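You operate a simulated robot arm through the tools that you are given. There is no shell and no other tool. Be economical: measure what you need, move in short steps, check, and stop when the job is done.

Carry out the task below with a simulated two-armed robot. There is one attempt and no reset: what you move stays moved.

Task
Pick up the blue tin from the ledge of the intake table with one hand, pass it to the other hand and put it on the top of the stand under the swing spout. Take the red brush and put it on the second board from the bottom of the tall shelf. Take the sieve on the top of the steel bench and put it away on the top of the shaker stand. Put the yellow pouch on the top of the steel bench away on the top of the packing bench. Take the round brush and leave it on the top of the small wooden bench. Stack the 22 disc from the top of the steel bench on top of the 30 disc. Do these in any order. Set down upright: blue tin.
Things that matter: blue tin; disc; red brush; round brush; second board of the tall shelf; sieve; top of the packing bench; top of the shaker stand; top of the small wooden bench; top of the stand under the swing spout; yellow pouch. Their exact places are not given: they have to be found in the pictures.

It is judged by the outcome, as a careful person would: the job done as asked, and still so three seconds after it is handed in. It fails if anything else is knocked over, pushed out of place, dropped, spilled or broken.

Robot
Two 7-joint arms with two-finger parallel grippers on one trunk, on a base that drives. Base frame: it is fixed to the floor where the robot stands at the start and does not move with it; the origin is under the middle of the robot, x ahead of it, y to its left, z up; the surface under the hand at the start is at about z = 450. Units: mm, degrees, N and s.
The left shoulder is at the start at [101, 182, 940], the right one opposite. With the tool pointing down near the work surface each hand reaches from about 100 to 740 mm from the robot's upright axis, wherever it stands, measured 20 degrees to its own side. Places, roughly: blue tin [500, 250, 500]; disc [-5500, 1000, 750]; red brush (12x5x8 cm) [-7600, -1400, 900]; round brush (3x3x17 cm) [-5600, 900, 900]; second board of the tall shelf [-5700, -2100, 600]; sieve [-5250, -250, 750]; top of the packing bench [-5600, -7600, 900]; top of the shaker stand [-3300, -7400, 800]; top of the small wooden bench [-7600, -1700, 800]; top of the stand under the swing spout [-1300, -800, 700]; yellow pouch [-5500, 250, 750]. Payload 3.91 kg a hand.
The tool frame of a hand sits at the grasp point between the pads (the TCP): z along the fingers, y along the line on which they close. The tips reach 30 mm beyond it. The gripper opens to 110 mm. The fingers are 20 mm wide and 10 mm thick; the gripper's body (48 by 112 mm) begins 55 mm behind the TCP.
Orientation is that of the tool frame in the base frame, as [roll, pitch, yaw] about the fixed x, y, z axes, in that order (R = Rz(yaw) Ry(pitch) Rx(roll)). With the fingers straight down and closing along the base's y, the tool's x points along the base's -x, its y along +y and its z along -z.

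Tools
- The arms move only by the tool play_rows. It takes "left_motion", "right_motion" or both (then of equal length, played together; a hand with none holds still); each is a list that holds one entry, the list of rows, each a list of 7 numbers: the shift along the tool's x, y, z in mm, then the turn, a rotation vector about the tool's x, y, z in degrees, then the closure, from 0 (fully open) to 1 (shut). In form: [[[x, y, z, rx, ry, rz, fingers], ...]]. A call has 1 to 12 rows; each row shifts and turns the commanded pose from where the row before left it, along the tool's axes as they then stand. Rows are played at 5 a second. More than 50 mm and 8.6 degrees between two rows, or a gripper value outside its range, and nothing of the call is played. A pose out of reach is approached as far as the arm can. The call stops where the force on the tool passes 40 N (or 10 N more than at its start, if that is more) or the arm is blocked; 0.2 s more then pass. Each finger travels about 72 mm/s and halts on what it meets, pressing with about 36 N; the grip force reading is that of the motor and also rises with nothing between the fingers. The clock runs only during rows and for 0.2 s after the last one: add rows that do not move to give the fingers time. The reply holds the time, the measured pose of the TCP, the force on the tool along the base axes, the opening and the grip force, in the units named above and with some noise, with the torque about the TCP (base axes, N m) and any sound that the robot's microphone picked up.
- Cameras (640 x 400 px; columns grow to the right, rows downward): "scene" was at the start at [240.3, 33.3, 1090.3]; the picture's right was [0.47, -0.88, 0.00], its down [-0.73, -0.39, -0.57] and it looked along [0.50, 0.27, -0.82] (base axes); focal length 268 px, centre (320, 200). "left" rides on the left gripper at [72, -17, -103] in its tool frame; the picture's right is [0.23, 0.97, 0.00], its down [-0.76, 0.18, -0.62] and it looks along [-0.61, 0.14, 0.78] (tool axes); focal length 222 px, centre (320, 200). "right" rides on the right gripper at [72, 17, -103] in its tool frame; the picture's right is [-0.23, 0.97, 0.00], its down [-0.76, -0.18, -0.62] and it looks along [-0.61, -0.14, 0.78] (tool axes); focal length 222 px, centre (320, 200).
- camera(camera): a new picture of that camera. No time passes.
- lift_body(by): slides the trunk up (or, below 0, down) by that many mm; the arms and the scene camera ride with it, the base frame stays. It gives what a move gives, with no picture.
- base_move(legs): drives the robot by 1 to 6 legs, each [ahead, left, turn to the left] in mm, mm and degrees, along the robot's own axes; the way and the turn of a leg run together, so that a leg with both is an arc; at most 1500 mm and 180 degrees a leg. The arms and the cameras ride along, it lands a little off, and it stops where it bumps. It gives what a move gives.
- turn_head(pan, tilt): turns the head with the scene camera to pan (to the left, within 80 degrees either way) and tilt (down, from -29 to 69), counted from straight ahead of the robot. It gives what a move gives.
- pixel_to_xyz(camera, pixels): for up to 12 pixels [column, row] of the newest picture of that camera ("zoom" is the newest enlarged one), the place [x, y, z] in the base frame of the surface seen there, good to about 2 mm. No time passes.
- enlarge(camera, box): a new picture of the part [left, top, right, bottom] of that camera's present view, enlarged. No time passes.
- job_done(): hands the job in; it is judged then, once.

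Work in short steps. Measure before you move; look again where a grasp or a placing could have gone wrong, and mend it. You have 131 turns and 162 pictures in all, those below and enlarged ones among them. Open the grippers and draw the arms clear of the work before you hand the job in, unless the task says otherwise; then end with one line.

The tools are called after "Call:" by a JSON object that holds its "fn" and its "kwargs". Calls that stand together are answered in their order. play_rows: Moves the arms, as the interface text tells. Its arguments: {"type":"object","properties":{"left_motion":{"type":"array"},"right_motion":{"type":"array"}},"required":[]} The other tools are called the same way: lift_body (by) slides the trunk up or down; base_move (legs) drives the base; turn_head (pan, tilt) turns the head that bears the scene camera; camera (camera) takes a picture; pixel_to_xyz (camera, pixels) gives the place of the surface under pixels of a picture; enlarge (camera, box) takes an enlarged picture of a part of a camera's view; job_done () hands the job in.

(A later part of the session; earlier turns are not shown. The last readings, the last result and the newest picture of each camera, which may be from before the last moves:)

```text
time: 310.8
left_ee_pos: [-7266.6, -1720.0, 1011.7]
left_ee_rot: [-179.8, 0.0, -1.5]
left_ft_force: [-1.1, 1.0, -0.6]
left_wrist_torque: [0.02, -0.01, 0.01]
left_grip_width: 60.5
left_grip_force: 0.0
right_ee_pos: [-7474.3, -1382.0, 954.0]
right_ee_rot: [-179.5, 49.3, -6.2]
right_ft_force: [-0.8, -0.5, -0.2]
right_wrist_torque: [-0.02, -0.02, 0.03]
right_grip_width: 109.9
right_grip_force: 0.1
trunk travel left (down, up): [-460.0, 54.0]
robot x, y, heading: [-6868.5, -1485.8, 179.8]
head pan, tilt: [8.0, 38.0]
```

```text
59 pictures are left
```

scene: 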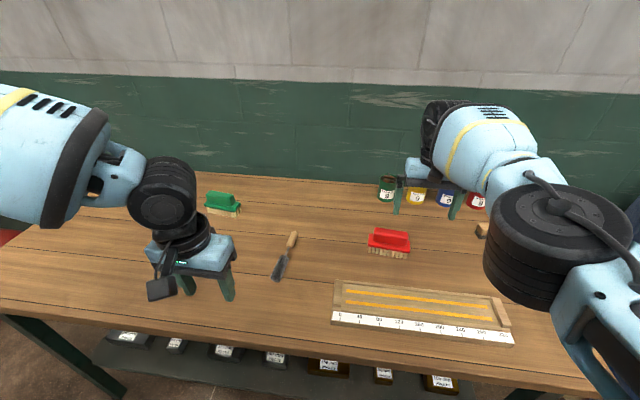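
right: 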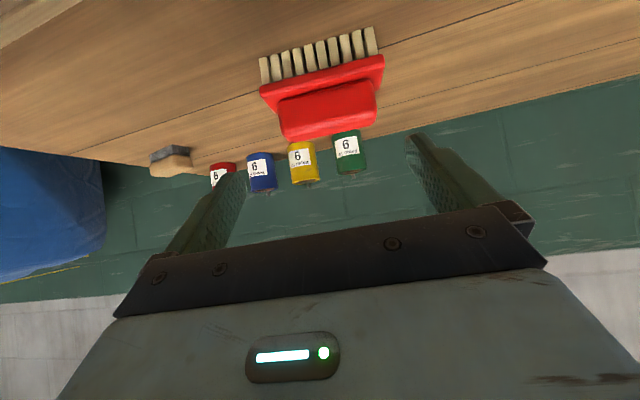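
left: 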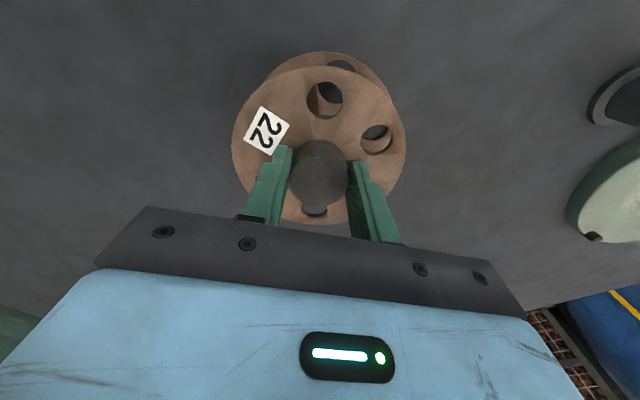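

Alignment looks right. I measure the handle ends from this camera.

Call:
{"fn": "pixel_to_xyz", "kwargs": {"camera": "right", "pixels": [[282, 115], [376, 98], [283, 130], [374, 115], [328, 105], [328, 125], [265, 95], [381, 75]]}}

```text
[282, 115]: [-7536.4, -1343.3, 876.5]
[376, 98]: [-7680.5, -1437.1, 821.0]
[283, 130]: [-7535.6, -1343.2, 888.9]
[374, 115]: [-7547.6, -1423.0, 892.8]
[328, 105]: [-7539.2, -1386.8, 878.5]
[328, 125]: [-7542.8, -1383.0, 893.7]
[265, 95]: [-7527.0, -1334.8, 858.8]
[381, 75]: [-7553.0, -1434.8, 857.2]
```

I advance 97 mm along the tool axis, close on the handle and lift.

Call:
{"fn": "play_rows", "kwargs": {"right_motion": [[[-1, 2.7, 32.3, 0, 0, 0, 0], [-1, 2.7, 32.3, 0, 0, 0, 0], [-1, 2.6, 32.4, 0, 0, 0, 0], [0, 0, 0, 0, 0, 0, 0], [0, 0, 0, 0, 0, 0, 0.5], [0, 0, 0, 0, 0, 0, 0.5], [0, 0, 0, 0, 0, 0, 0.5]]]}}

Call:
{"fn": "camera", "kwargs": {"camera": "right"}}

```text
time: 312.4
left_ee_pos: [-7266.0, -1719.4, 1009.9]
left_ee_rot: [-179.7, 0.0, -1.5]
left_ft_force: [0.8, 0.0, 0.9]
left_wrist_torque: [-0.02, 0.0, 0.01]
left_grip_width: 60.6
left_grip_force: 0.0
right_ee_pos: [-7549.2, -1380.9, 893.4]
right_ee_rot: [-179.4, 49.3, -6.0]
right_ft_force: [-0.7, 0.5, 1.1]
right_wrist_torque: [-0.11, 0.05, 0.01]
right_grip_width: 89.8
right_grip_force: 36.2
trunk travel left (down, up): [-460.0, 54.0]
robot x, y, heading: [-6869.1, -1488.3, 179.7]
head pan, tilt: [8.0, 38.0]
```

```text
58 pictures are left
```

right: 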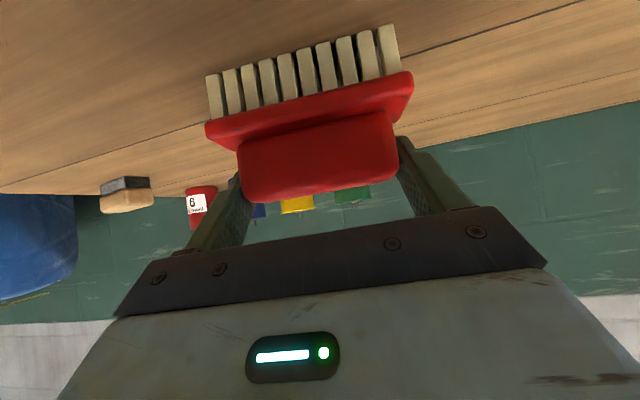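

Gripped at 90 mm. I lift 120 mm and back the base off, then look.

Call:
{"fn": "play_rows", "kwargs": {"right_motion": [[[-15, 0, -13, 0, 0, 0, 0.5], [-30, 0, -26, 0, 0, 0, 0.5], [-30, 0, -26, 0, 0, 0, 0.5], [-15, 0, -13, 0, 0, 0, 0.5], [0, 0, 0, 0, 0, 0, 0.5]]]}}

Call:
{"fn": "base_move", "kwargs": {"legs": [[-450, 0, 0]]}}

Call:
{"fn": "camera", "kwargs": {"camera": "right"}}

Call:
{"fn": "camera", "kwargs": {"camera": "scene"}}

```text
time: 313.6
left_ee_pos: [-7264.8, -1721.0, 1010.4]
left_ee_rot: [-179.7, 0.1, -1.6]
left_ft_force: [-0.4, 0.2, 1.0]
left_wrist_torque: [-0.03, -0.01, 0.02]
left_grip_width: 60.6
left_grip_force: 0.1
right_ee_pos: [-7548.6, -1381.9, 1012.3]
right_ee_rot: [-179.4, 49.2, -6.0]
right_ft_force: [0.3, 0.5, -1.6]
right_wrist_torque: [-0.01, -0.03, 0.01]
right_grip_width: 89.7
right_grip_force: 35.9
trunk travel left (down, up): [-460.0, 54.0]
robot x, y, heading: [-6870.0, -1487.5, 179.9]
head pan, tilt: [8.0, 38.0]
```

```text
time: 316.3
left_ee_pos: [-6816.3, -1722.5, 1010.0]
left_ee_rot: [-179.7, 0.1, -1.5]
left_ft_force: [-0.1, 0.4, 0.1]
left_wrist_torque: [-0.04, 0.0, 0.04]
left_grip_width: 60.7
left_grip_force: 0.0
right_ee_pos: [-7098.9, -1384.4, 1013.1]
right_ee_rot: [-179.4, 49.3, -6.3]
right_ft_force: [-0.6, 0.6, -1.7]
right_wrist_torque: [-0.02, 0.01, -0.04]
right_grip_width: 89.5
right_grip_force: 35.9
trunk travel left (down, up): [-460.0, 54.0]
robot x, y, heading: [-6416.8, -1488.5, 179.7]
head pan, tilt: [8.0, 38.0]
```

```text
57 pictures are left
```

right: 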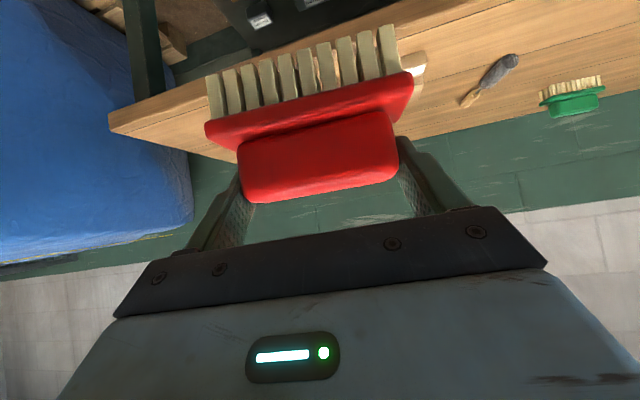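

```text
56 pictures are left
```

scene: 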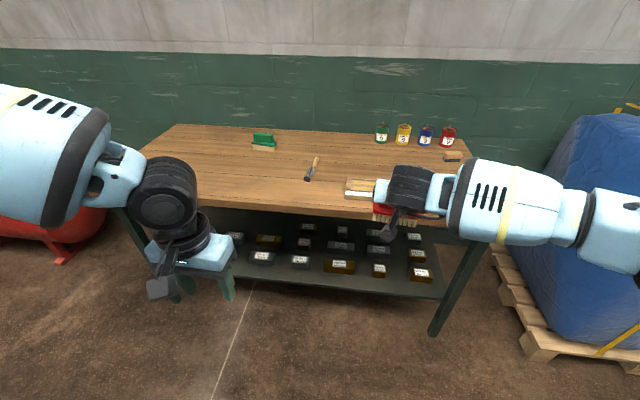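

Held firmly. I strafe north into the open passage, turn (via south) to face +x, and look at the shelf.

Call:
{"fn": "base_move", "kwargs": {"legs": [[0, -400, 0], [0, 0, 180]]}}

Call:
{"fn": "turn_head", "kwargs": {"pan": -50, "tilt": 30}}

Call:
{"fn": "camera", "kwargs": {"camera": "scene"}}

```text
time: 327.6
left_ee_pos: [-6010.5, -868.6, 1010.6]
left_ee_rot: [-179.7, 0.0, 177.0]
left_ft_force: [0.5, 0.0, -0.1]
left_wrist_torque: [0.02, -0.02, 0.04]
left_grip_width: 60.3
left_grip_force: 0.1
right_ee_pos: [-5736.4, -1213.0, 1011.9]
right_ee_rot: [-179.4, 49.3, 172.4]
right_ft_force: [-1.0, 0.3, -1.1]
right_wrist_torque: [0.02, 0.01, 0.0]
right_grip_width: 89.4
right_grip_force: 36.1
trunk travel left (down, up): [-460.0, 54.0]
robot x, y, heading: [-6411.6, -1093.8, -1.7]
head pan, tilt: [8.0, 38.0]
```

```text
time: 328.9
left_ee_pos: [-6010.1, -868.1, 1011.9]
left_ee_rot: [-179.6, 0.0, 176.9]
left_ft_force: [-0.1, 0.0, 0.7]
left_wrist_torque: [0.01, 0.01, 0.0]
left_grip_width: 60.6
left_grip_force: 0.0
right_ee_pos: [-5735.4, -1214.1, 1012.8]
right_ee_rot: [-179.3, 49.3, 172.4]
right_ft_force: [0.1, 0.4, -1.5]
right_wrist_torque: [0.0, 0.02, 0.01]
right_grip_width: 89.5
right_grip_force: 35.8
trunk travel left (down, up): [-460.0, 54.0]
robot x, y, heading: [-6414.5, -1090.4, -2.1]
head pan, tilt: [-50.0, 30.0]
```

```text
55 pictures are left
```

scene: 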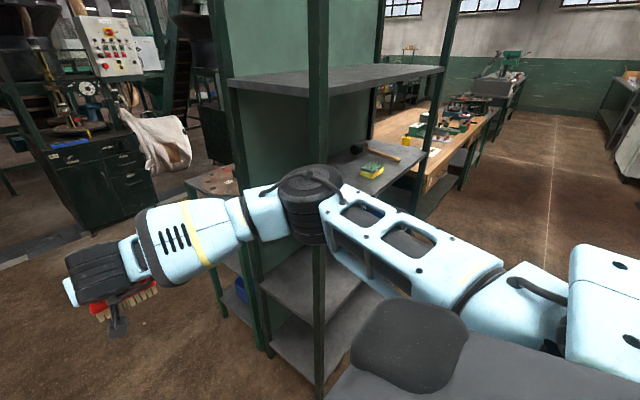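

I measure the shelf boards' heights and extents.

Call:
{"fn": "pixel_to_xyz", "kwargs": {"camera": "scene", "pixels": [[340, 75], [370, 168], [415, 160], [310, 275], [300, 345], [335, 290], [380, 185], [400, 200], [270, 330], [440, 68], [372, 290], [318, 370]]}}

Call:
{"fn": "enlarge", "kwargs": {"camera": "scene", "box": [220, 120, 480, 290]}}

```text
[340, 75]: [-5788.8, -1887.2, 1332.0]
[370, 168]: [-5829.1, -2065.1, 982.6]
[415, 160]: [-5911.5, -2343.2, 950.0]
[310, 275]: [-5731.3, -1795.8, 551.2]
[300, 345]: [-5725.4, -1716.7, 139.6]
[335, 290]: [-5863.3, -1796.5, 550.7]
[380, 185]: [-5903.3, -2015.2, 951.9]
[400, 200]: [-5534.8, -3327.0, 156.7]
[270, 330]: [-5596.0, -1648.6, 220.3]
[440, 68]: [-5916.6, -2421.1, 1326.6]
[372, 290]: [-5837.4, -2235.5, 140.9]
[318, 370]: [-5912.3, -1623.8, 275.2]
```

```text
2.35 times, centred on (350, 205) of scene
```

zoom: 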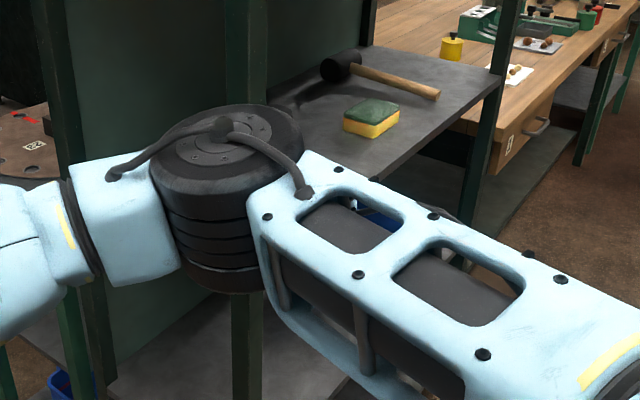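

Boards at z 140, 551, 951, 1330; open edge x≈−5920, y −1624…−2420. I back up, shift south in front of it and lower the trunk 350 mm.

Call:
{"fn": "base_move", "kwargs": {"legs": [[0, 0, 2], [-340, 0, 0], [0, -710, 0]]}}

Call:
{"fn": "lift_body", "kwargs": {"by": -350}}

Call:
{"fn": "turn_head", "kwargs": {"pan": -8, "tilt": 25}}

Call:
{"fn": "camera", "kwargs": {"camera": "scene"}}

```text
time: 337.8
left_ee_pos: [-6357.2, -1565.1, 1010.4]
left_ee_rot: [-179.6, -0.1, 178.9]
left_ft_force: [-0.5, 0.3, -0.3]
left_wrist_torque: [-0.03, 0.02, 0.01]
left_grip_width: 60.6
left_grip_force: 0.1
right_ee_pos: [-6071.2, -1899.6, 1011.5]
right_ee_rot: [-179.4, 49.3, 174.3]
right_ft_force: [0.4, 0.1, -1.0]
right_wrist_torque: [0.02, 0.01, -0.01]
right_grip_width: 89.6
right_grip_force: 36.2
trunk travel left (down, up): [-460.0, 54.0]
robot x, y, heading: [-6752.1, -1801.4, 0.2]
head pan, tilt: [-50.0, 30.0]
```

```text
time: 341.2
left_ee_pos: [-6357.3, -1565.3, 661.1]
left_ee_rot: [-179.6, -0.1, 178.9]
left_ft_force: [-0.7, 0.5, -0.2]
left_wrist_torque: [-0.04, 0.01, 0.03]
left_grip_width: 60.5
left_grip_force: 0.1
right_ee_pos: [-6072.4, -1900.7, 662.1]
right_ee_rot: [-179.3, 49.2, 174.3]
right_ft_force: [-1.0, 0.2, -1.2]
right_wrist_torque: [0.03, 0.0, -0.03]
right_grip_width: 89.5
right_grip_force: 36.0
trunk travel left (down, up): [-110.0, 404.0]
robot x, y, heading: [-6755.2, -1798.9, 0.2]
head pan, tilt: [-50.0, 30.0]
```

```text
time: 342.3
left_ee_pos: [-6357.3, -1564.8, 661.0]
left_ee_rot: [-179.7, 0.0, 178.9]
left_ft_force: [0.2, -0.5, 0.6]
left_wrist_torque: [-0.03, 0.0, 0.03]
left_grip_width: 60.3
left_grip_force: 0.2
right_ee_pos: [-6071.9, -1900.2, 663.0]
right_ee_rot: [-179.4, 49.3, 174.2]
right_ft_force: [0.2, -0.5, -1.8]
right_wrist_torque: [0.01, 0.0, -0.01]
right_grip_width: 89.5
right_grip_force: 35.5
trunk travel left (down, up): [-110.0, 404.0]
robot x, y, heading: [-6753.3, -1799.6, -0.1]
head pan, tilt: [-8.0, 25.0]
```

```text
53 pictures are left
```

scene: 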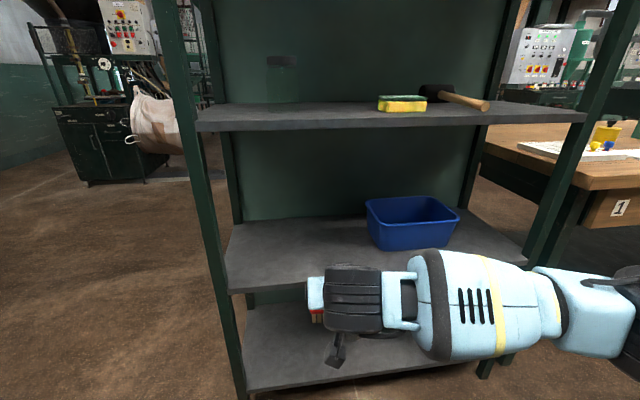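

The left half of the second board is free (blue box at right). I check the forearm/elbow x-extent against the shelf edge.

Call:
{"fn": "pixel_to_xyz", "kwargs": {"camera": "scene", "pixels": [[600, 275], [540, 275], [470, 262], [400, 280], [350, 275], [380, 225], [230, 280], [300, 285], [520, 255], [632, 290]]}}

```text
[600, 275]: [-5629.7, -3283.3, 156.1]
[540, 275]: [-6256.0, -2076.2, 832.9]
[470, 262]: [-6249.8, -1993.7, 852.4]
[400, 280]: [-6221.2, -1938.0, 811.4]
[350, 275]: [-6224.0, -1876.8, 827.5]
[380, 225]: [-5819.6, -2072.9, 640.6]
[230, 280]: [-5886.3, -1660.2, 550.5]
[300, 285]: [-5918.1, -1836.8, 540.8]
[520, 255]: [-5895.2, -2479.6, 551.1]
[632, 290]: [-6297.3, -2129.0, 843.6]
```

Clear with TCP x≈−5850. I drive forward 222 mm and 70 mm left (away from the blue box), at 39 mm above the board.

Call:
{"fn": "base_move", "kwargs": {"legs": [[0, 70, 0], [222, 0, 0]]}}

Call:
{"fn": "camera", "kwargs": {"camera": "right"}}

Call:
{"fn": "camera", "kwargs": {"camera": "scene"}}

```text
time: 344.9
left_ee_pos: [-6137.8, -1496.0, 660.6]
left_ee_rot: [-179.6, 0.0, 179.0]
left_ft_force: [-0.6, -0.9, -0.6]
left_wrist_torque: [0.03, 0.0, 0.02]
left_grip_width: 60.3
left_grip_force: 0.0
right_ee_pos: [-5853.1, -1829.9, 660.9]
right_ee_rot: [-179.4, 49.3, 174.3]
right_ft_force: [0.4, 1.5, -1.7]
right_wrist_torque: [0.01, -0.01, -0.04]
right_grip_width: 89.6
right_grip_force: 35.7
trunk travel left (down, up): [-110.0, 404.0]
robot x, y, heading: [-6535.9, -1723.5, 0.1]
head pan, tilt: [-8.0, 25.0]
```

```text
52 pictures are left
```

right: 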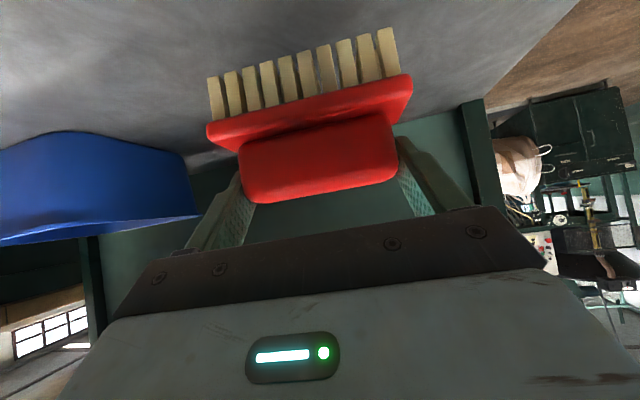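

```text
51 pictures are left
```

scene: 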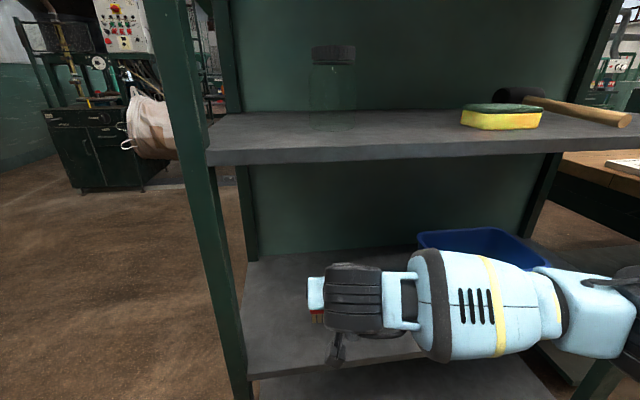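

Brush is over the board. I lower the trunk 33 mm, then touch down with the arm.

Call:
{"fn": "lift_body", "kwargs": {"by": -33}}

Call:
{"fn": "play_rows", "kwargs": {"right_motion": [[[1.5, 0, 1.3, 0, 0, 0, 0.5], [1.5, 0, 1.3, 0, 0, 0, 0.5], [1.5, 0, 1.3, 0, 0, 0, 0.5], [0, 0, 0, 0, 0, 0, 0.5]]]}}

```text
time: 345.6
left_ee_pos: [-6138.7, -1495.2, 627.8]
left_ee_rot: [-179.7, 0.1, 178.8]
left_ft_force: [0.0, -0.5, 0.1]
left_wrist_torque: [0.0, -0.01, -0.04]
left_grip_width: 60.4
left_grip_force: 0.0
right_ee_pos: [-5853.4, -1829.5, 628.8]
right_ee_rot: [-179.3, 49.3, 174.3]
right_ft_force: [-0.3, -0.1, -1.0]
right_wrist_torque: [0.0, 0.04, -0.01]
right_grip_width: 89.7
right_grip_force: 35.7
trunk travel left (down, up): [-77.0, 437.0]
robot x, y, heading: [-6533.9, -1729.3, -0.0]
head pan, tilt: [-8.0, 25.0]
```

```text
time: 346.6
left_ee_pos: [-6139.5, -1494.3, 627.4]
left_ee_rot: [-179.6, 0.0, 178.9]
left_ft_force: [-0.1, -0.2, -0.2]
left_wrist_torque: [0.02, 0.02, 0.0]
left_grip_width: 60.7
left_grip_force: 0.1
right_ee_pos: [-5853.0, -1830.2, 624.0]
right_ee_rot: [-179.5, 49.4, 174.2]
right_ft_force: [-0.1, 0.4, -0.5]
right_wrist_torque: [0.0, 0.03, 0.0]
right_grip_width: 89.7
right_grip_force: 36.5
trunk travel left (down, up): [-77.0, 437.0]
robot x, y, heading: [-6535.4, -1724.6, 0.1]
head pan, tilt: [-8.0, 25.0]
```

Contact is beginning (624). A bit lower, then open and withdraw along the tool axis.

Call:
{"fn": "play_rows", "kwargs": {"right_motion": [[[1.2, 0, 1, 0, 0, 0, 0.5], [0.8, 0, 0.7, 0, 0, 0, 0.5], [0, 0, 0, 0, 0, 0, 0.5]]]}}

Call:
{"fn": "play_rows", "kwargs": {"right_motion": [[[0, 0, 0, 0, 0, 0, 0], [0, 0, 0, 0, 0, 0, 0], [0, 0, 0, 0, 0, 0, 0], [0, 0, -20, 0, 0, 0, 0], [0, 0, -40, 0, 0, 0, 0], [0, 0, -40, 0, 0, 0, 0]]]}}

Call:
{"fn": "camera", "kwargs": {"camera": "right"}}

```text
time: 347.4
left_ee_pos: [-6140.0, -1494.6, 627.8]
left_ee_rot: [-179.6, 0.0, 178.8]
left_ft_force: [0.5, -1.0, 0.1]
left_wrist_torque: [0.01, 0.01, -0.01]
left_grip_width: 60.7
left_grip_force: 0.2
right_ee_pos: [-5853.6, -1829.5, 624.6]
right_ee_rot: [-179.5, 49.6, 174.1]
right_ft_force: [-2.2, -1.3, 10.3]
right_wrist_torque: [0.53, 0.16, 0.11]
right_grip_width: 89.5
right_grip_force: 35.8
trunk travel left (down, up): [-77.0, 437.0]
robot x, y, heading: [-6535.2, -1731.4, -0.0]
head pan, tilt: [-8.0, 25.0]
```

```text
time: 348.8
left_ee_pos: [-6138.6, -1494.5, 627.3]
left_ee_rot: [-179.6, 0.1, 178.9]
left_ft_force: [0.3, 0.0, -0.3]
left_wrist_torque: [0.02, 0.02, 0.0]
left_grip_width: 60.5
left_grip_force: 0.0
right_ee_pos: [-5928.1, -1821.9, 687.2]
right_ee_rot: [-179.3, 49.3, 174.4]
right_ft_force: [0.4, 0.8, -0.4]
right_wrist_torque: [0.0, 0.01, 0.0]
right_grip_width: 110.1
right_grip_force: 0.0
trunk travel left (down, up): [-77.0, 437.0]
robot x, y, heading: [-6537.7, -1731.1, 0.1]
head pan, tilt: [-8.0, 25.0]
```

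```text
50 pictures are left
```

right: 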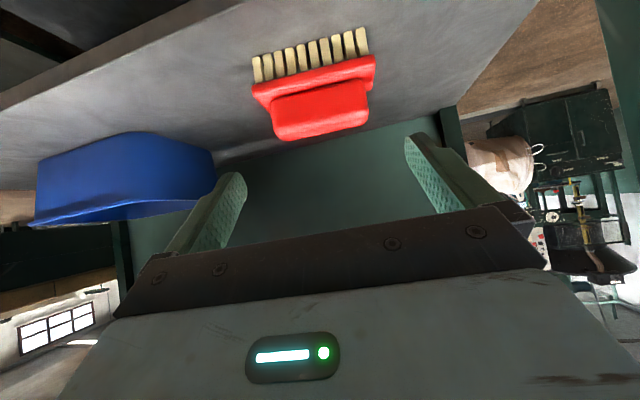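

The red brush stands on the second board. I withdraw, restore the right hand and trunk height, and return through the passage to the steel bench.

Call:
{"fn": "base_move", "kwargs": {"legs": [[-250, 0, 0]]}}

Call:
{"fn": "play_rows", "kwargs": {"right_motion": [[[0, 0, 0, 0, 8, 0, 0], [0, 0, 0, 0, 8, 0, 0], [0, 0, 0, 0, 8, 0, 0], [0, 0, 0, 0, 8, 0, 0], [0, 0, 0, 0, 8, 0, 0], [0, 0, 0, 0, 8, 0, 0], [20, 0, 0, 0, 0, -5, 0], [40, 0, 0, 0, 0, 0, 0], [40, 0, 0, 0, 0, 0, 0]]]}}

Call:
{"fn": "lift_body", "kwargs": {"by": 370}}

Call:
{"fn": "base_move", "kwargs": {"legs": [[0, 745, 0], [1450, 0, 0], [640, 0, 0], [0, 0, 180], [0, -600, 0]]}}

Call:
{"fn": "turn_head", "kwargs": {"pan": 0, "tilt": 35}}

Call:
{"fn": "camera", "kwargs": {"camera": "scene"}}

```text
time: 350.6
left_ee_pos: [-6387.4, -1495.2, 628.1]
left_ee_rot: [-179.6, -0.1, 178.8]
left_ft_force: [0.2, -0.3, -1.0]
left_wrist_torque: [-0.02, -0.02, 0.04]
left_grip_width: 60.4
left_grip_force: 0.0
right_ee_pos: [-6177.4, -1823.1, 687.1]
right_ee_rot: [-179.4, 49.3, 174.2]
right_ft_force: [-0.4, 0.2, -0.3]
right_wrist_torque: [0.0, -0.03, 0.03]
right_grip_width: 109.8
right_grip_force: 0.0
trunk travel left (down, up): [-77.0, 437.0]
robot x, y, heading: [-6779.6, -1728.2, -0.0]
head pan, tilt: [-8.0, 25.0]
```

```text
time: 352.6
left_ee_pos: [-6386.2, -1495.8, 627.9]
left_ee_rot: [-179.6, 0.0, 178.9]
left_ft_force: [-0.1, 0.0, 0.0]
left_wrist_torque: [0.03, -0.02, -0.03]
left_grip_width: 60.6
left_grip_force: 0.1
right_ee_pos: [-6278.5, -1820.1, 685.2]
right_ee_rot: [-179.5, 1.3, 178.8]
right_ft_force: [0.4, -0.2, 0.9]
right_wrist_torque: [-0.02, 0.03, -0.02]
right_grip_width: 110.0
right_grip_force: 0.0
trunk travel left (down, up): [-77.0, 437.0]
robot x, y, heading: [-6786.6, -1727.4, -0.1]
head pan, tilt: [-8.0, 25.0]
```

```text
time: 356.2
left_ee_pos: [-6388.0, -1495.1, 997.8]
left_ee_rot: [-179.7, 0.0, 178.8]
left_ft_force: [0.3, -0.3, 0.1]
left_wrist_torque: [-0.03, 0.03, -0.01]
left_grip_width: 60.3
left_grip_force: 0.1
right_ee_pos: [-6277.1, -1819.5, 1053.7]
right_ee_rot: [-179.6, 1.2, 178.8]
right_ft_force: [0.9, -1.1, 0.5]
right_wrist_torque: [0.03, -0.01, -0.01]
right_grip_width: 110.0
right_grip_force: 0.0
trunk travel left (down, up): [-447.0, 67.0]
robot x, y, heading: [-6785.3, -1728.6, -0.1]
head pan, tilt: [-8.0, 25.0]
```

```text
time: 385.8
left_ee_pos: [-5095.2, -617.5, 998.2]
left_ee_rot: [-179.6, 0.0, -1.7]
left_ft_force: [-0.7, 0.7, -0.3]
left_wrist_torque: [0.02, -0.01, 0.0]
left_grip_width: 60.7
left_grip_force: 0.0
right_ee_pos: [-5199.8, -289.6, 1054.1]
right_ee_rot: [-179.4, 1.2, -1.8]
right_ft_force: [0.2, 0.3, -0.4]
right_wrist_torque: [0.01, 0.03, -0.02]
right_grip_width: 109.7
right_grip_force: 0.0
trunk travel left (down, up): [-447.0, 67.0]
robot x, y, heading: [-4695.3, -385.4, 179.2]
head pan, tilt: [-8.0, 25.0]
```

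```text
time: 386.5
left_ee_pos: [-5094.2, -616.1, 997.6]
left_ee_rot: [-179.6, 0.0, -1.7]
left_ft_force: [0.6, 0.1, 0.5]
left_wrist_torque: [0.01, 0.0, -0.02]
left_grip_width: 60.4
left_grip_force: 0.1
right_ee_pos: [-5201.2, -293.1, 1055.3]
right_ee_rot: [-179.4, 1.2, -1.8]
right_ft_force: [0.2, 0.0, -0.2]
right_wrist_torque: [-0.01, 0.01, -0.01]
right_grip_width: 109.6
right_grip_force: 0.1
trunk travel left (down, up): [-447.0, 67.0]
robot x, y, heading: [-4693.2, -388.9, 179.3]
head pan, tilt: [0.0, 35.0]
```

```text
49 pictures are left
```

scene: 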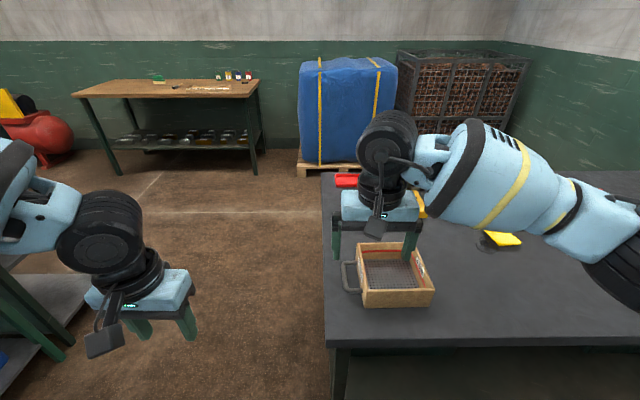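

In front of the bench. I zoom on the sieve and measure its walls; the pouch too.

Call:
{"fn": "enlarge", "kwargs": {"camera": "scene", "box": [330, 215, 530, 340]}}

Call:
{"fn": "pixel_to_xyz", "kwargs": {"camera": "zoom", "pixels": [[115, 238], [330, 243], [87, 100], [285, 95], [105, 170], [310, 180], [220, 240], [60, 200], [42, 180], [220, 290], [220, 170], [500, 75]]}}

```text
3.20 times, centred on (430, 278) of scene
```

zoom: 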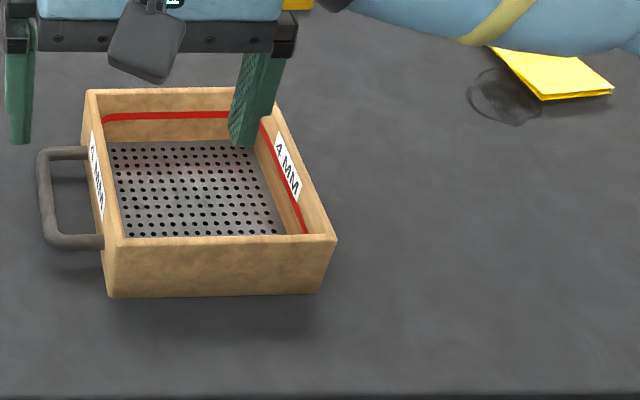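

```text
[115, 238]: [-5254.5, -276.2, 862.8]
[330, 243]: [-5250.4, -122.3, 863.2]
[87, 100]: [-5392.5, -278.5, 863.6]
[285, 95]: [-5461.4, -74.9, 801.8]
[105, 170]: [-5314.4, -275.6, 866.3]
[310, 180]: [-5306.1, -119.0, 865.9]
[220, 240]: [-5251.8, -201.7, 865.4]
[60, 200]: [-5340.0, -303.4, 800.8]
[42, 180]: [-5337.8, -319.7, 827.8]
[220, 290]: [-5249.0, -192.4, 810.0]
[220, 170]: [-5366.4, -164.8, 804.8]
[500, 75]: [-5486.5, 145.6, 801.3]
```

Sieve: x −5400…−5249, y −280…−118, rim z 866, walls ~12 mm. I'll hold it by its right wall with the left hand and take the pouch with the right. I drive into position and look at the pouch.

Call:
{"fn": "base_move", "kwargs": {"legs": [[0, -447, 0.7], [146, 0, 0]]}}

Call:
{"fn": "turn_head", "kwargs": {"pan": 0, "tilt": 42}}

Call:
{"fn": "camera", "kwargs": {"camera": "scene"}}

Call:
{"fn": "enlarge", "kwargs": {"camera": "scene", "box": [200, 150, 440, 300]}}

```text
time: 391.9
left_ee_pos: [-5234.8, -180.3, 998.3]
left_ee_rot: [-179.6, 0.0, -0.9]
left_ft_force: [0.1, 0.0, 0.8]
left_wrist_torque: [0.0, 0.0, 0.01]
left_grip_width: 60.6
left_grip_force: 0.0
right_ee_pos: [-5346.7, 143.6, 1055.9]
right_ee_rot: [-179.5, 1.2, -0.9]
right_ft_force: [0.3, 0.0, -0.9]
right_wrist_torque: [0.02, 0.02, -0.01]
right_grip_width: 109.8
right_grip_force: 0.1
trunk travel left (down, up): [-447.0, 67.0]
robot x, y, heading: [-4842.4, 56.0, -179.6]
head pan, tilt: [0.0, 35.0]
```

```text
time: 392.6
left_ee_pos: [-5234.9, -181.3, 999.7]
left_ee_rot: [-179.6, 0.1, -0.9]
left_ft_force: [-0.3, 0.5, 0.1]
left_wrist_torque: [0.01, 0.01, 0.02]
left_grip_width: 60.4
left_grip_force: 0.1
right_ee_pos: [-5347.3, 141.8, 1054.6]
right_ee_rot: [-179.5, 1.2, -0.9]
right_ft_force: [0.2, 0.6, -0.3]
right_wrist_torque: [0.0, 0.01, -0.04]
right_grip_width: 109.6
right_grip_force: 0.0
trunk travel left (down, up): [-447.0, 67.0]
robot x, y, heading: [-4836.8, 54.5, -179.9]
head pan, tilt: [0.0, 42.0]
```

```text
47 pictures are left
```

scene: 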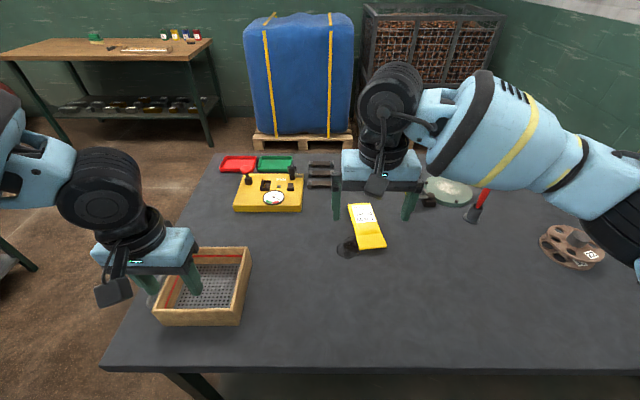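

```text
2.67 times, centred on (320, 225) of scene
```

zoom: 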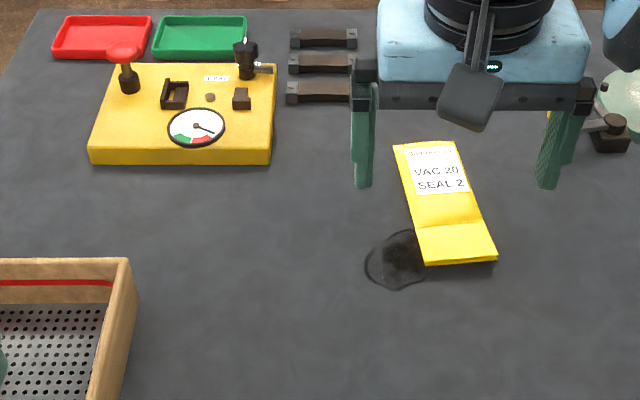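

I measure the pouch's corners and thickness, and the sieve's right wall.

Call:
{"fn": "pixel_to_xyz", "kwargs": {"camera": "zoom", "pixels": [[398, 150], [452, 145], [494, 254], [428, 262], [420, 190], [470, 190], [445, 222], [445, 190], [410, 225], [482, 222], [125, 275], [110, 360]]}}

Call:
{"fn": "enlarge", "kwargs": {"camera": "scene", "box": [330, 195, 400, 260]}}

```text
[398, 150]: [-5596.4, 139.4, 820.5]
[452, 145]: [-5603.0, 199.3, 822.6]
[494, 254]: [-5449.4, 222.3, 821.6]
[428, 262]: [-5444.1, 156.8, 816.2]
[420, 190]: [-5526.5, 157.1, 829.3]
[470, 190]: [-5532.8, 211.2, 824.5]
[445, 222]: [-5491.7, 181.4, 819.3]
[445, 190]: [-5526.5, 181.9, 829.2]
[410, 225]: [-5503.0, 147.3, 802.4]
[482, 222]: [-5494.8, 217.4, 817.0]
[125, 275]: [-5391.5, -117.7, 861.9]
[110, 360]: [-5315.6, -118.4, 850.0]
```

```text
6.15 times, centred on (365, 228) of scene
```

zoom: 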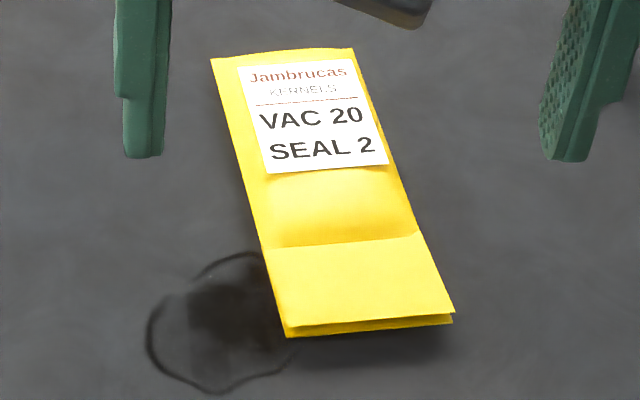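

Pouch: 160×63 mm, ≤28 mm thick, centre (−5522,183), yawed 8°. I bring the right hand over it and the left over the sieve's right wall (−5325,−124).

Call:
{"fn": "play_rows", "kwargs": {"left_motion": [[[-30, -19, 0, 0, 0, 0, 0.45], [-30, -19, 0, 0, 0, 0, 0.45], [-30, -19, 0, 0, 0, 0, 0.45], [0, 0, 0, 0, 0, 0, 0.45], [0, 0, 0, 0, 0, 0, 0.45], [0, 0, 45, 0, 0, 0, 0.45], [0, 0, 45, 0, 0, 0, 0.45], [0, 0, 0, 0, 0, 0, 0.45], [0, 0, 0, 0, 0, 0, 0.45], [0, 0, 0, 0, 0, 0, 0.45]]], "right_motion": [[[-34.6, -8, 0, 0, -1.2, 0, 0], [-34.6, -8, 0, 0, 0, 0, 0], [-34.6, -8, 0, 0, 0, 0, 0], [-34.6, -8, 0, 0, 0, 0, 0], [-34.6, -8, 0, 0, 0, 0, 0], [0, 0, 45, 0, 0, -4.3, 0], [0, 0, 45, 0, 0, -4.4, 0], [0, 0, 45, 0, 0, 0, 0], [0, 0, 30, 0, 0, 0, 0], [0, 0, 0, 0, 0, 0, 0]]]}}

Call:
{"fn": "camera", "kwargs": {"camera": "right"}}

Call:
{"fn": "camera", "kwargs": {"camera": "left"}}

```text
time: 394.8
left_ee_pos: [-5323.3, -122.3, 907.5]
left_ee_rot: [-179.6, 0.1, -0.9]
left_ft_force: [0.5, -0.1, 0.5]
left_wrist_torque: [0.01, 0.01, -0.02]
left_grip_width: 60.5
left_grip_force: 0.0
right_ee_pos: [-5521.1, 186.6, 916.7]
right_ee_rot: [-179.1, 2.4, 7.9]
right_ft_force: [0.0, -0.3, 0.2]
right_wrist_torque: [0.01, 0.0, 0.0]
right_grip_width: 110.0
right_grip_force: 0.1
right hand out of reach, approached as far as the arm can: row 9
trunk travel left (down, up): [-447.0, 67.0]
robot x, y, heading: [-4837.2, 54.0, -180.0]
head pan, tilt: [0.0, 42.0]
```

```text
44 pictures are left
```

right: 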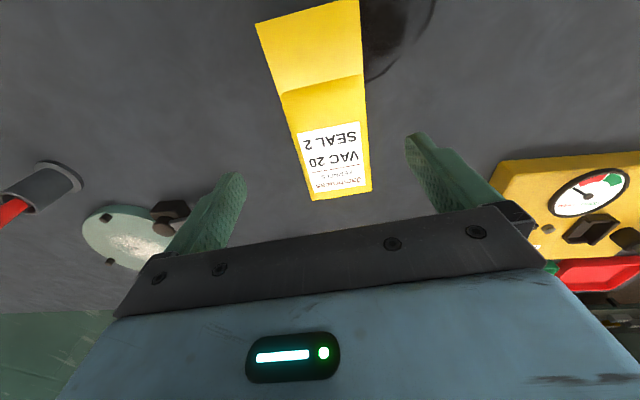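

```text
43 pictures are left
```

left: 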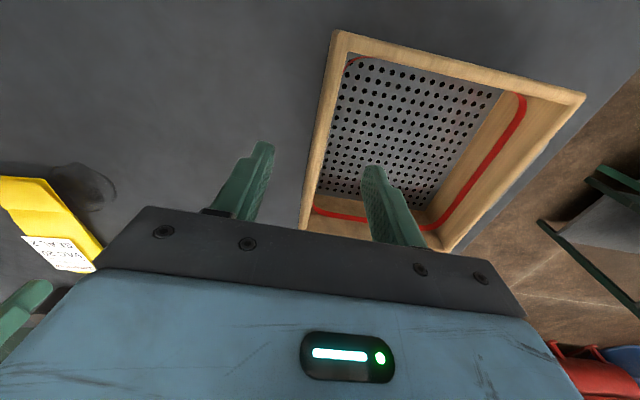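

Both aligned; the right arm is at its reach limit, so I lower the trunk 52 mm and close the left hand on the sieve wall.

Call:
{"fn": "lift_body", "kwargs": {"by": -52}}

Call:
{"fn": "play_rows", "kwargs": {"left_motion": [[[0, 0, 0, 0, 0, 0, 0.95], [0, 0, 0, 0, 0, 0, 0.95], [0, 0, 0, 0, 0, 0, 0.95], [0, 0, 0, 0, 0, 0, 0.95], [0, 0, -15, 0, 0, 0, 0.95], [0, 0, -30, 0, 0, 0, 0.95], [0, 0, -35, 0, 0, 0, 0.95], [0, 0, 0, 0, 0, 0, 0.95]]]}}

Call:
{"fn": "camera", "kwargs": {"camera": "left"}}

```text
time: 395.7
left_ee_pos: [-5323.9, -121.1, 856.7]
left_ee_rot: [-179.7, 0.1, -0.9]
left_ft_force: [-0.6, -0.3, -0.2]
left_wrist_torque: [0.03, 0.02, 0.0]
left_grip_width: 60.5
left_grip_force: 0.0
right_ee_pos: [-5523.7, 187.5, 865.1]
right_ee_rot: [-179.1, 2.4, 7.9]
right_ft_force: [-0.3, 0.6, 0.5]
right_wrist_torque: [-0.02, 0.01, 0.04]
right_grip_width: 110.1
right_grip_force: 0.0
trunk travel left (down, up): [-395.0, 119.0]
robot x, y, heading: [-4839.4, 54.9, -179.7]
head pan, tilt: [0.0, 42.0]
```

```text
time: 397.5
left_ee_pos: [-5323.4, -121.6, 936.8]
left_ee_rot: [-179.6, -0.1, -0.9]
left_ft_force: [-0.7, -0.1, -2.7]
left_wrist_torque: [0.25, -0.04, -0.01]
left_grip_width: 7.8
left_grip_force: 36.5
right_ee_pos: [-5523.1, 186.7, 863.7]
right_ee_rot: [-179.1, 2.3, 7.9]
right_ft_force: [0.1, -0.4, 1.0]
right_wrist_torque: [-0.01, 0.02, 0.0]
right_grip_width: 110.1
right_grip_force: 0.1
trunk travel left (down, up): [-395.0, 119.0]
robot x, y, heading: [-4838.6, 57.2, -179.9]
head pan, tilt: [0.0, 42.0]
```

```text
42 pictures are left
```

left: 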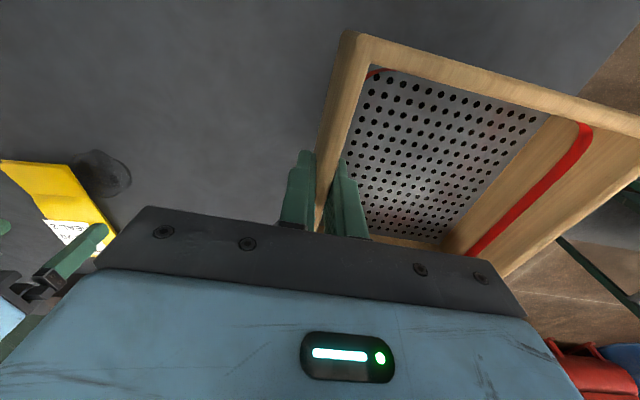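

The sieve is held level (2.7 N). I lower the trunk 28 mm, close the right hand on the pouch and raise the trunk.

Call:
{"fn": "lift_body", "kwargs": {"by": -28}}

Call:
{"fn": "play_rows", "kwargs": {"right_motion": [[[0, 4, 0, 0, 0, 0, 0], [0, 0, 0, 0, 0, 0, 0.7], [0, 0, 0, 0, 0, 0, 0.7], [0, 0, 0, 0, 0, 0, 0.7], [0, 0, 0, 0, 0, 0, 0.7]]]}}

Call:
{"fn": "lift_body", "kwargs": {"by": 120}}

Call:
{"fn": "camera", "kwargs": {"camera": "right"}}

Call:
{"fn": "camera", "kwargs": {"camera": "scene"}}

```text
time: 398.2
left_ee_pos: [-5323.1, -123.0, 908.0]
left_ee_rot: [-179.5, 0.0, -0.9]
left_ft_force: [0.2, 0.4, -3.2]
left_wrist_torque: [0.26, -0.01, 0.02]
left_grip_width: 7.9
left_grip_force: 36.2
right_ee_pos: [-5523.5, 188.1, 838.3]
right_ee_rot: [-179.1, 2.3, 7.8]
right_ft_force: [0.0, -0.6, -0.7]
right_wrist_torque: [0.02, 0.02, 0.05]
right_grip_width: 110.1
right_grip_force: 0.0
trunk travel left (down, up): [-367.0, 147.0]
robot x, y, heading: [-4840.2, 57.2, -179.7]
head pan, tilt: [0.0, 42.0]
```

```text
time: 399.4
left_ee_pos: [-5323.6, -122.0, 908.2]
left_ee_rot: [-179.5, 0.0, -0.9]
left_ft_force: [0.3, -0.2, -2.9]
left_wrist_torque: [0.25, -0.09, 0.03]
left_grip_width: 7.9
left_grip_force: 36.4
right_ee_pos: [-5522.2, 183.5, 836.4]
right_ee_rot: [-179.1, 2.3, 7.9]
right_ft_force: [-1.2, -0.7, 0.8]
right_wrist_torque: [-0.12, 0.05, 0.02]
right_grip_width: 71.2
right_grip_force: 35.8
trunk travel left (down, up): [-367.0, 147.0]
robot x, y, heading: [-4842.8, 54.8, -179.6]
head pan, tilt: [0.0, 42.0]
```

```text
time: 400.9
left_ee_pos: [-5324.7, -122.1, 1026.2]
left_ee_rot: [-179.6, 0.0, -0.9]
left_ft_force: [-1.0, 0.3, -3.1]
left_wrist_torque: [0.27, 0.0, 0.0]
left_grip_width: 8.0
left_grip_force: 36.0
right_ee_pos: [-5529.5, 183.1, 1044.6]
right_ee_rot: [-178.1, 9.7, 8.0]
right_ft_force: [-0.3, 0.1, -1.6]
right_wrist_torque: [0.05, -0.02, -0.02]
right_grip_width: 71.3
right_grip_force: 35.7
trunk travel left (down, up): [-487.0, 27.0]
robot x, y, heading: [-4838.5, 55.8, -179.9]
head pan, tilt: [0.0, 42.0]
```

```text
41 pictures are left
```

right: 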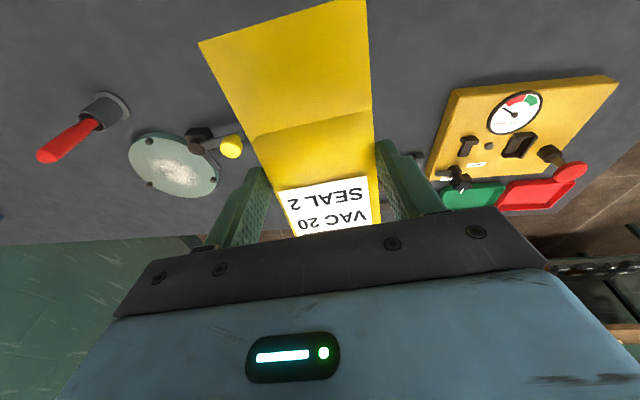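

```text
40 pictures are left
```

scene: 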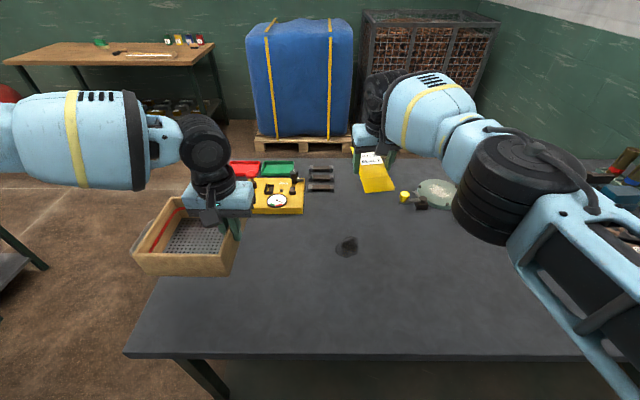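

Both are held. The right elbow passed near the disc stack, so I back off and check the bench.

Call:
{"fn": "base_move", "kwargs": {"legs": [[-430, 0, 0]]}}

Call:
{"fn": "turn_head", "kwargs": {"pan": -25, "tilt": 25}}

Call:
{"fn": "camera", "kwargs": {"camera": "scene"}}

```text
time: 403.6
left_ee_pos: [-4890.2, -120.0, 1027.9]
left_ee_rot: [-179.6, 0.0, -0.7]
left_ft_force: [-0.2, -0.3, -3.5]
left_wrist_torque: [0.24, 0.0, 0.02]
left_grip_width: 7.7
left_grip_force: 35.8
right_ee_pos: [-5095.9, 185.7, 1047.5]
right_ee_rot: [-178.1, 9.8, 8.0]
right_ft_force: [0.1, 0.7, -0.9]
right_wrist_torque: [0.02, -0.03, 0.01]
right_grip_width: 71.3
right_grip_force: 36.2
trunk travel left (down, up): [-487.0, 27.0]
robot x, y, heading: [-4405.9, 57.6, -179.7]
head pan, tilt: [0.0, 42.0]
```

```text
time: 404.5
left_ee_pos: [-4892.4, -119.4, 1027.9]
left_ee_rot: [-179.6, 0.1, -0.8]
left_ft_force: [-0.5, 0.8, -2.1]
left_wrist_torque: [0.26, -0.03, 0.0]
left_grip_width: 7.7
left_grip_force: 35.8
right_ee_pos: [-5097.2, 185.8, 1047.1]
right_ee_rot: [-178.1, 9.8, 7.9]
right_ft_force: [0.1, -0.3, -0.8]
right_wrist_torque: [-0.03, -0.02, 0.0]
right_grip_width: 71.2
right_grip_force: 36.3
trunk travel left (down, up): [-487.0, 27.0]
robot x, y, heading: [-4407.3, 58.0, -179.7]
head pan, tilt: [-25.0, 25.0]
```

```text
39 pictures are left
```

scene: 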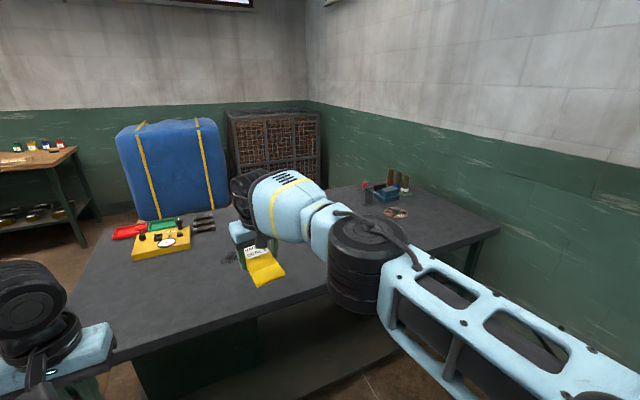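

The elbow hides the stack; I strafe left 450 mm and look again.

Call:
{"fn": "base_move", "kwargs": {"legs": [[0, 450, 0]]}}

Call:
{"fn": "turn_head", "kwargs": {"pan": -48, "tilt": 18}}

Call:
{"fn": "enlarge", "kwargs": {"camera": "scene", "box": [160, 100, 480, 300]}}

```text
time: 408.9
left_ee_pos: [-4887.7, -562.7, 1027.3]
left_ee_rot: [-179.6, 0.0, -1.0]
left_ft_force: [-0.4, -0.3, -3.4]
left_wrist_torque: [0.27, -0.03, 0.0]
left_grip_width: 7.9
left_grip_force: 36.0
right_ee_pos: [-5092.4, -257.3, 1047.6]
right_ee_rot: [-178.2, 9.8, 7.8]
right_ft_force: [-0.4, -0.9, -1.3]
right_wrist_torque: [0.01, -0.04, 0.06]
right_grip_width: 71.1
right_grip_force: 35.9
trunk travel left (down, up): [-487.0, 27.0]
robot x, y, heading: [-4407.3, -392.3, -179.5]
head pan, tilt: [-25.0, 25.0]
```

```text
time: 409.8
left_ee_pos: [-4888.1, -563.3, 1028.0]
left_ee_rot: [-179.5, -0.1, -1.1]
left_ft_force: [0.2, -0.7, -2.7]
left_wrist_torque: [0.23, -0.04, 0.01]
left_grip_width: 7.7
left_grip_force: 35.7
right_ee_pos: [-5093.7, -258.0, 1047.5]
right_ee_rot: [-178.1, 9.9, 7.9]
right_ft_force: [-0.2, 0.0, -1.6]
right_wrist_torque: [0.07, -0.05, 0.03]
right_grip_width: 71.4
right_grip_force: 36.3
trunk travel left (down, up): [-487.0, 27.0]
robot x, y, heading: [-4404.4, -384.2, -179.5]
head pan, tilt: [-48.0, 18.0]
```

```text
2.00 times, centred on (320, 200) of scene
```

zoom: 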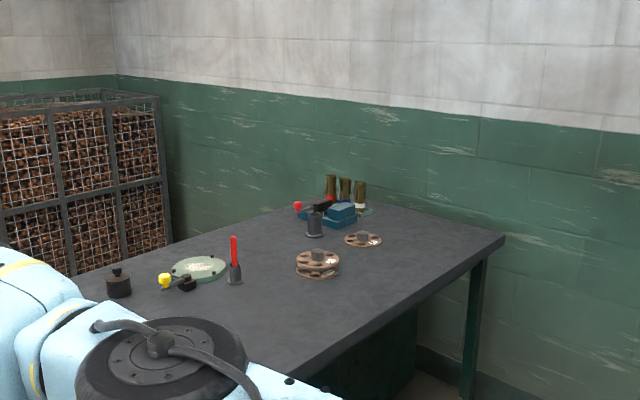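

The stack and everything else on the bench is intact. I drive down the aisle to the south area with both items.

Call:
{"fn": "base_move", "kwargs": {"legs": [[0, 0, 89.5], [1480, -85, 0], [1490, 0, 0], [1490, 0, 0], [650, 0, 0]]}}

Call:
{"fn": "turn_head", "kwargs": {"pan": 35, "tilt": 15}}

Call:
{"fn": "camera", "kwargs": {"camera": "scene"}}

Call:
{"fn": "turn_head", "kwargs": {"pan": -25, "tilt": 15}}

Call:
{"fn": "camera", "kwargs": {"camera": "scene"}}

```text
time: 438.1
left_ee_pos: [-4279.3, -5968.3, 1029.4]
left_ee_rot: [-179.5, 0.0, 89.0]
left_ft_force: [-0.2, 1.7, -3.2]
left_wrist_torque: [0.03, 0.25, 0.01]
left_grip_width: 7.9
left_grip_force: 36.4
right_ee_pos: [-4585.0, -6175.8, 1047.6]
right_ee_rot: [-178.1, 9.8, 98.0]
right_ft_force: [0.0, 0.3, -1.3]
right_wrist_torque: [0.05, 0.01, 0.02]
right_grip_width: 71.4
right_grip_force: 36.4
trunk travel left (down, up): [-487.0, 27.0]
robot x, y, heading: [-4454.7, -5486.5, -89.7]
head pan, tilt: [-48.0, 18.0]
```

```text
time: 439.7
left_ee_pos: [-4278.8, -5968.8, 1027.8]
left_ee_rot: [-179.6, 0.0, 89.1]
left_ft_force: [0.4, 0.0, -2.3]
left_wrist_torque: [0.03, 0.25, 0.02]
left_grip_width: 7.9
left_grip_force: 35.4
right_ee_pos: [-4583.7, -6175.1, 1047.4]
right_ee_rot: [-178.2, 9.7, 97.8]
right_ft_force: [0.3, -0.3, -1.6]
right_wrist_torque: [0.08, 0.02, -0.02]
right_grip_width: 71.3
right_grip_force: 35.9
trunk travel left (down, up): [-487.0, 27.0]
robot x, y, heading: [-4458.7, -5484.2, -89.6]
head pan, tilt: [35.0, 15.0]
```

```text
37 pictures are left
```

scene: 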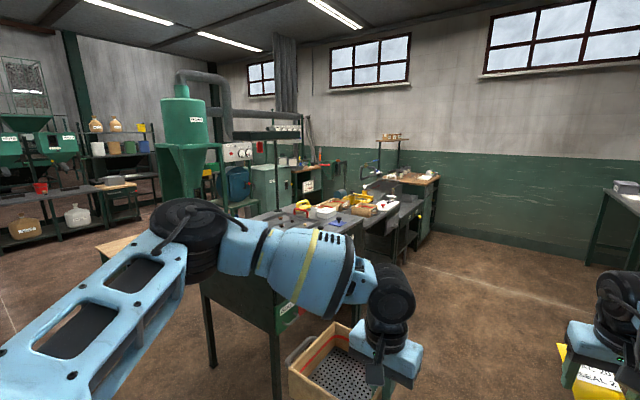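

```text
time: 441.0
left_ee_pos: [-4278.9, -5969.2, 1028.8]
left_ee_rot: [-179.6, 0.0, 89.1]
left_ft_force: [0.0, 0.5, -3.4]
left_wrist_torque: [0.0, 0.29, -0.01]
left_grip_width: 7.5
left_grip_force: 36.2
right_ee_pos: [-4584.6, -6175.5, 1047.5]
right_ee_rot: [-178.1, 9.8, 97.9]
right_ft_force: [-0.1, 0.1, -2.4]
right_wrist_torque: [0.01, 0.04, 0.01]
right_grip_width: 71.2
right_grip_force: 36.2
trunk travel left (down, up): [-487.0, 27.0]
robot x, y, heading: [-4459.3, -5488.6, -89.8]
head pan, tilt: [-25.0, 15.0]
```

```text
36 pictures are left
```

scene: 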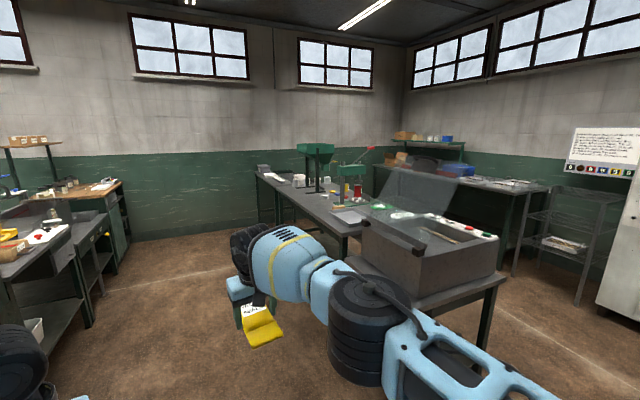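

The packing bench is the long one at (310,195). I measure its top/edge and free areas, and zoom.

Call:
{"fn": "pixel_to_xyz", "kwargs": {"camera": "scene", "pixels": [[262, 172], [280, 188], [300, 197], [325, 215], [310, 195], [345, 232], [282, 196], [300, 210], [350, 190], [400, 290], [365, 235], [232, 275]]}}

Call:
{"fn": "enlarge", "kwargs": {"camera": "scene", "box": [240, 130, 440, 255]}}

```text
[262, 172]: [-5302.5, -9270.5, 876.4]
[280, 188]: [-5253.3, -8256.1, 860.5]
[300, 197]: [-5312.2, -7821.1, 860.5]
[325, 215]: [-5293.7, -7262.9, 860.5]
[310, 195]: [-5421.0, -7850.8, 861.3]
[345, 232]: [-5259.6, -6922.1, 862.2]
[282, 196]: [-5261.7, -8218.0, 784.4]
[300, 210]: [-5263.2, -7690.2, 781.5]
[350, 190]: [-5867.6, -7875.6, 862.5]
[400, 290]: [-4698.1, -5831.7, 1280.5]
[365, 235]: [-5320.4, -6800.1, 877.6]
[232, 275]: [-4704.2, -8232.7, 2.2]
```

```text
3.20 times, centred on (340, 192) of scene
```

zoom: 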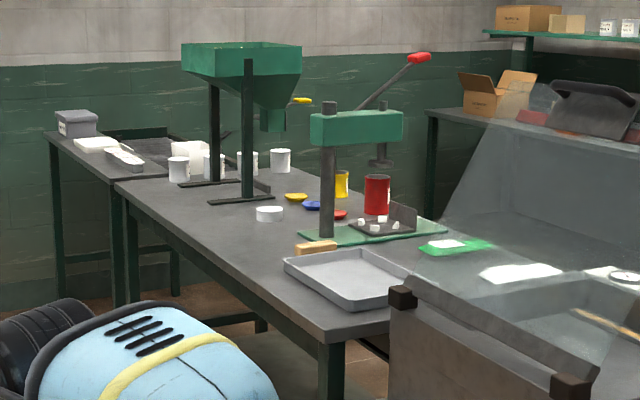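

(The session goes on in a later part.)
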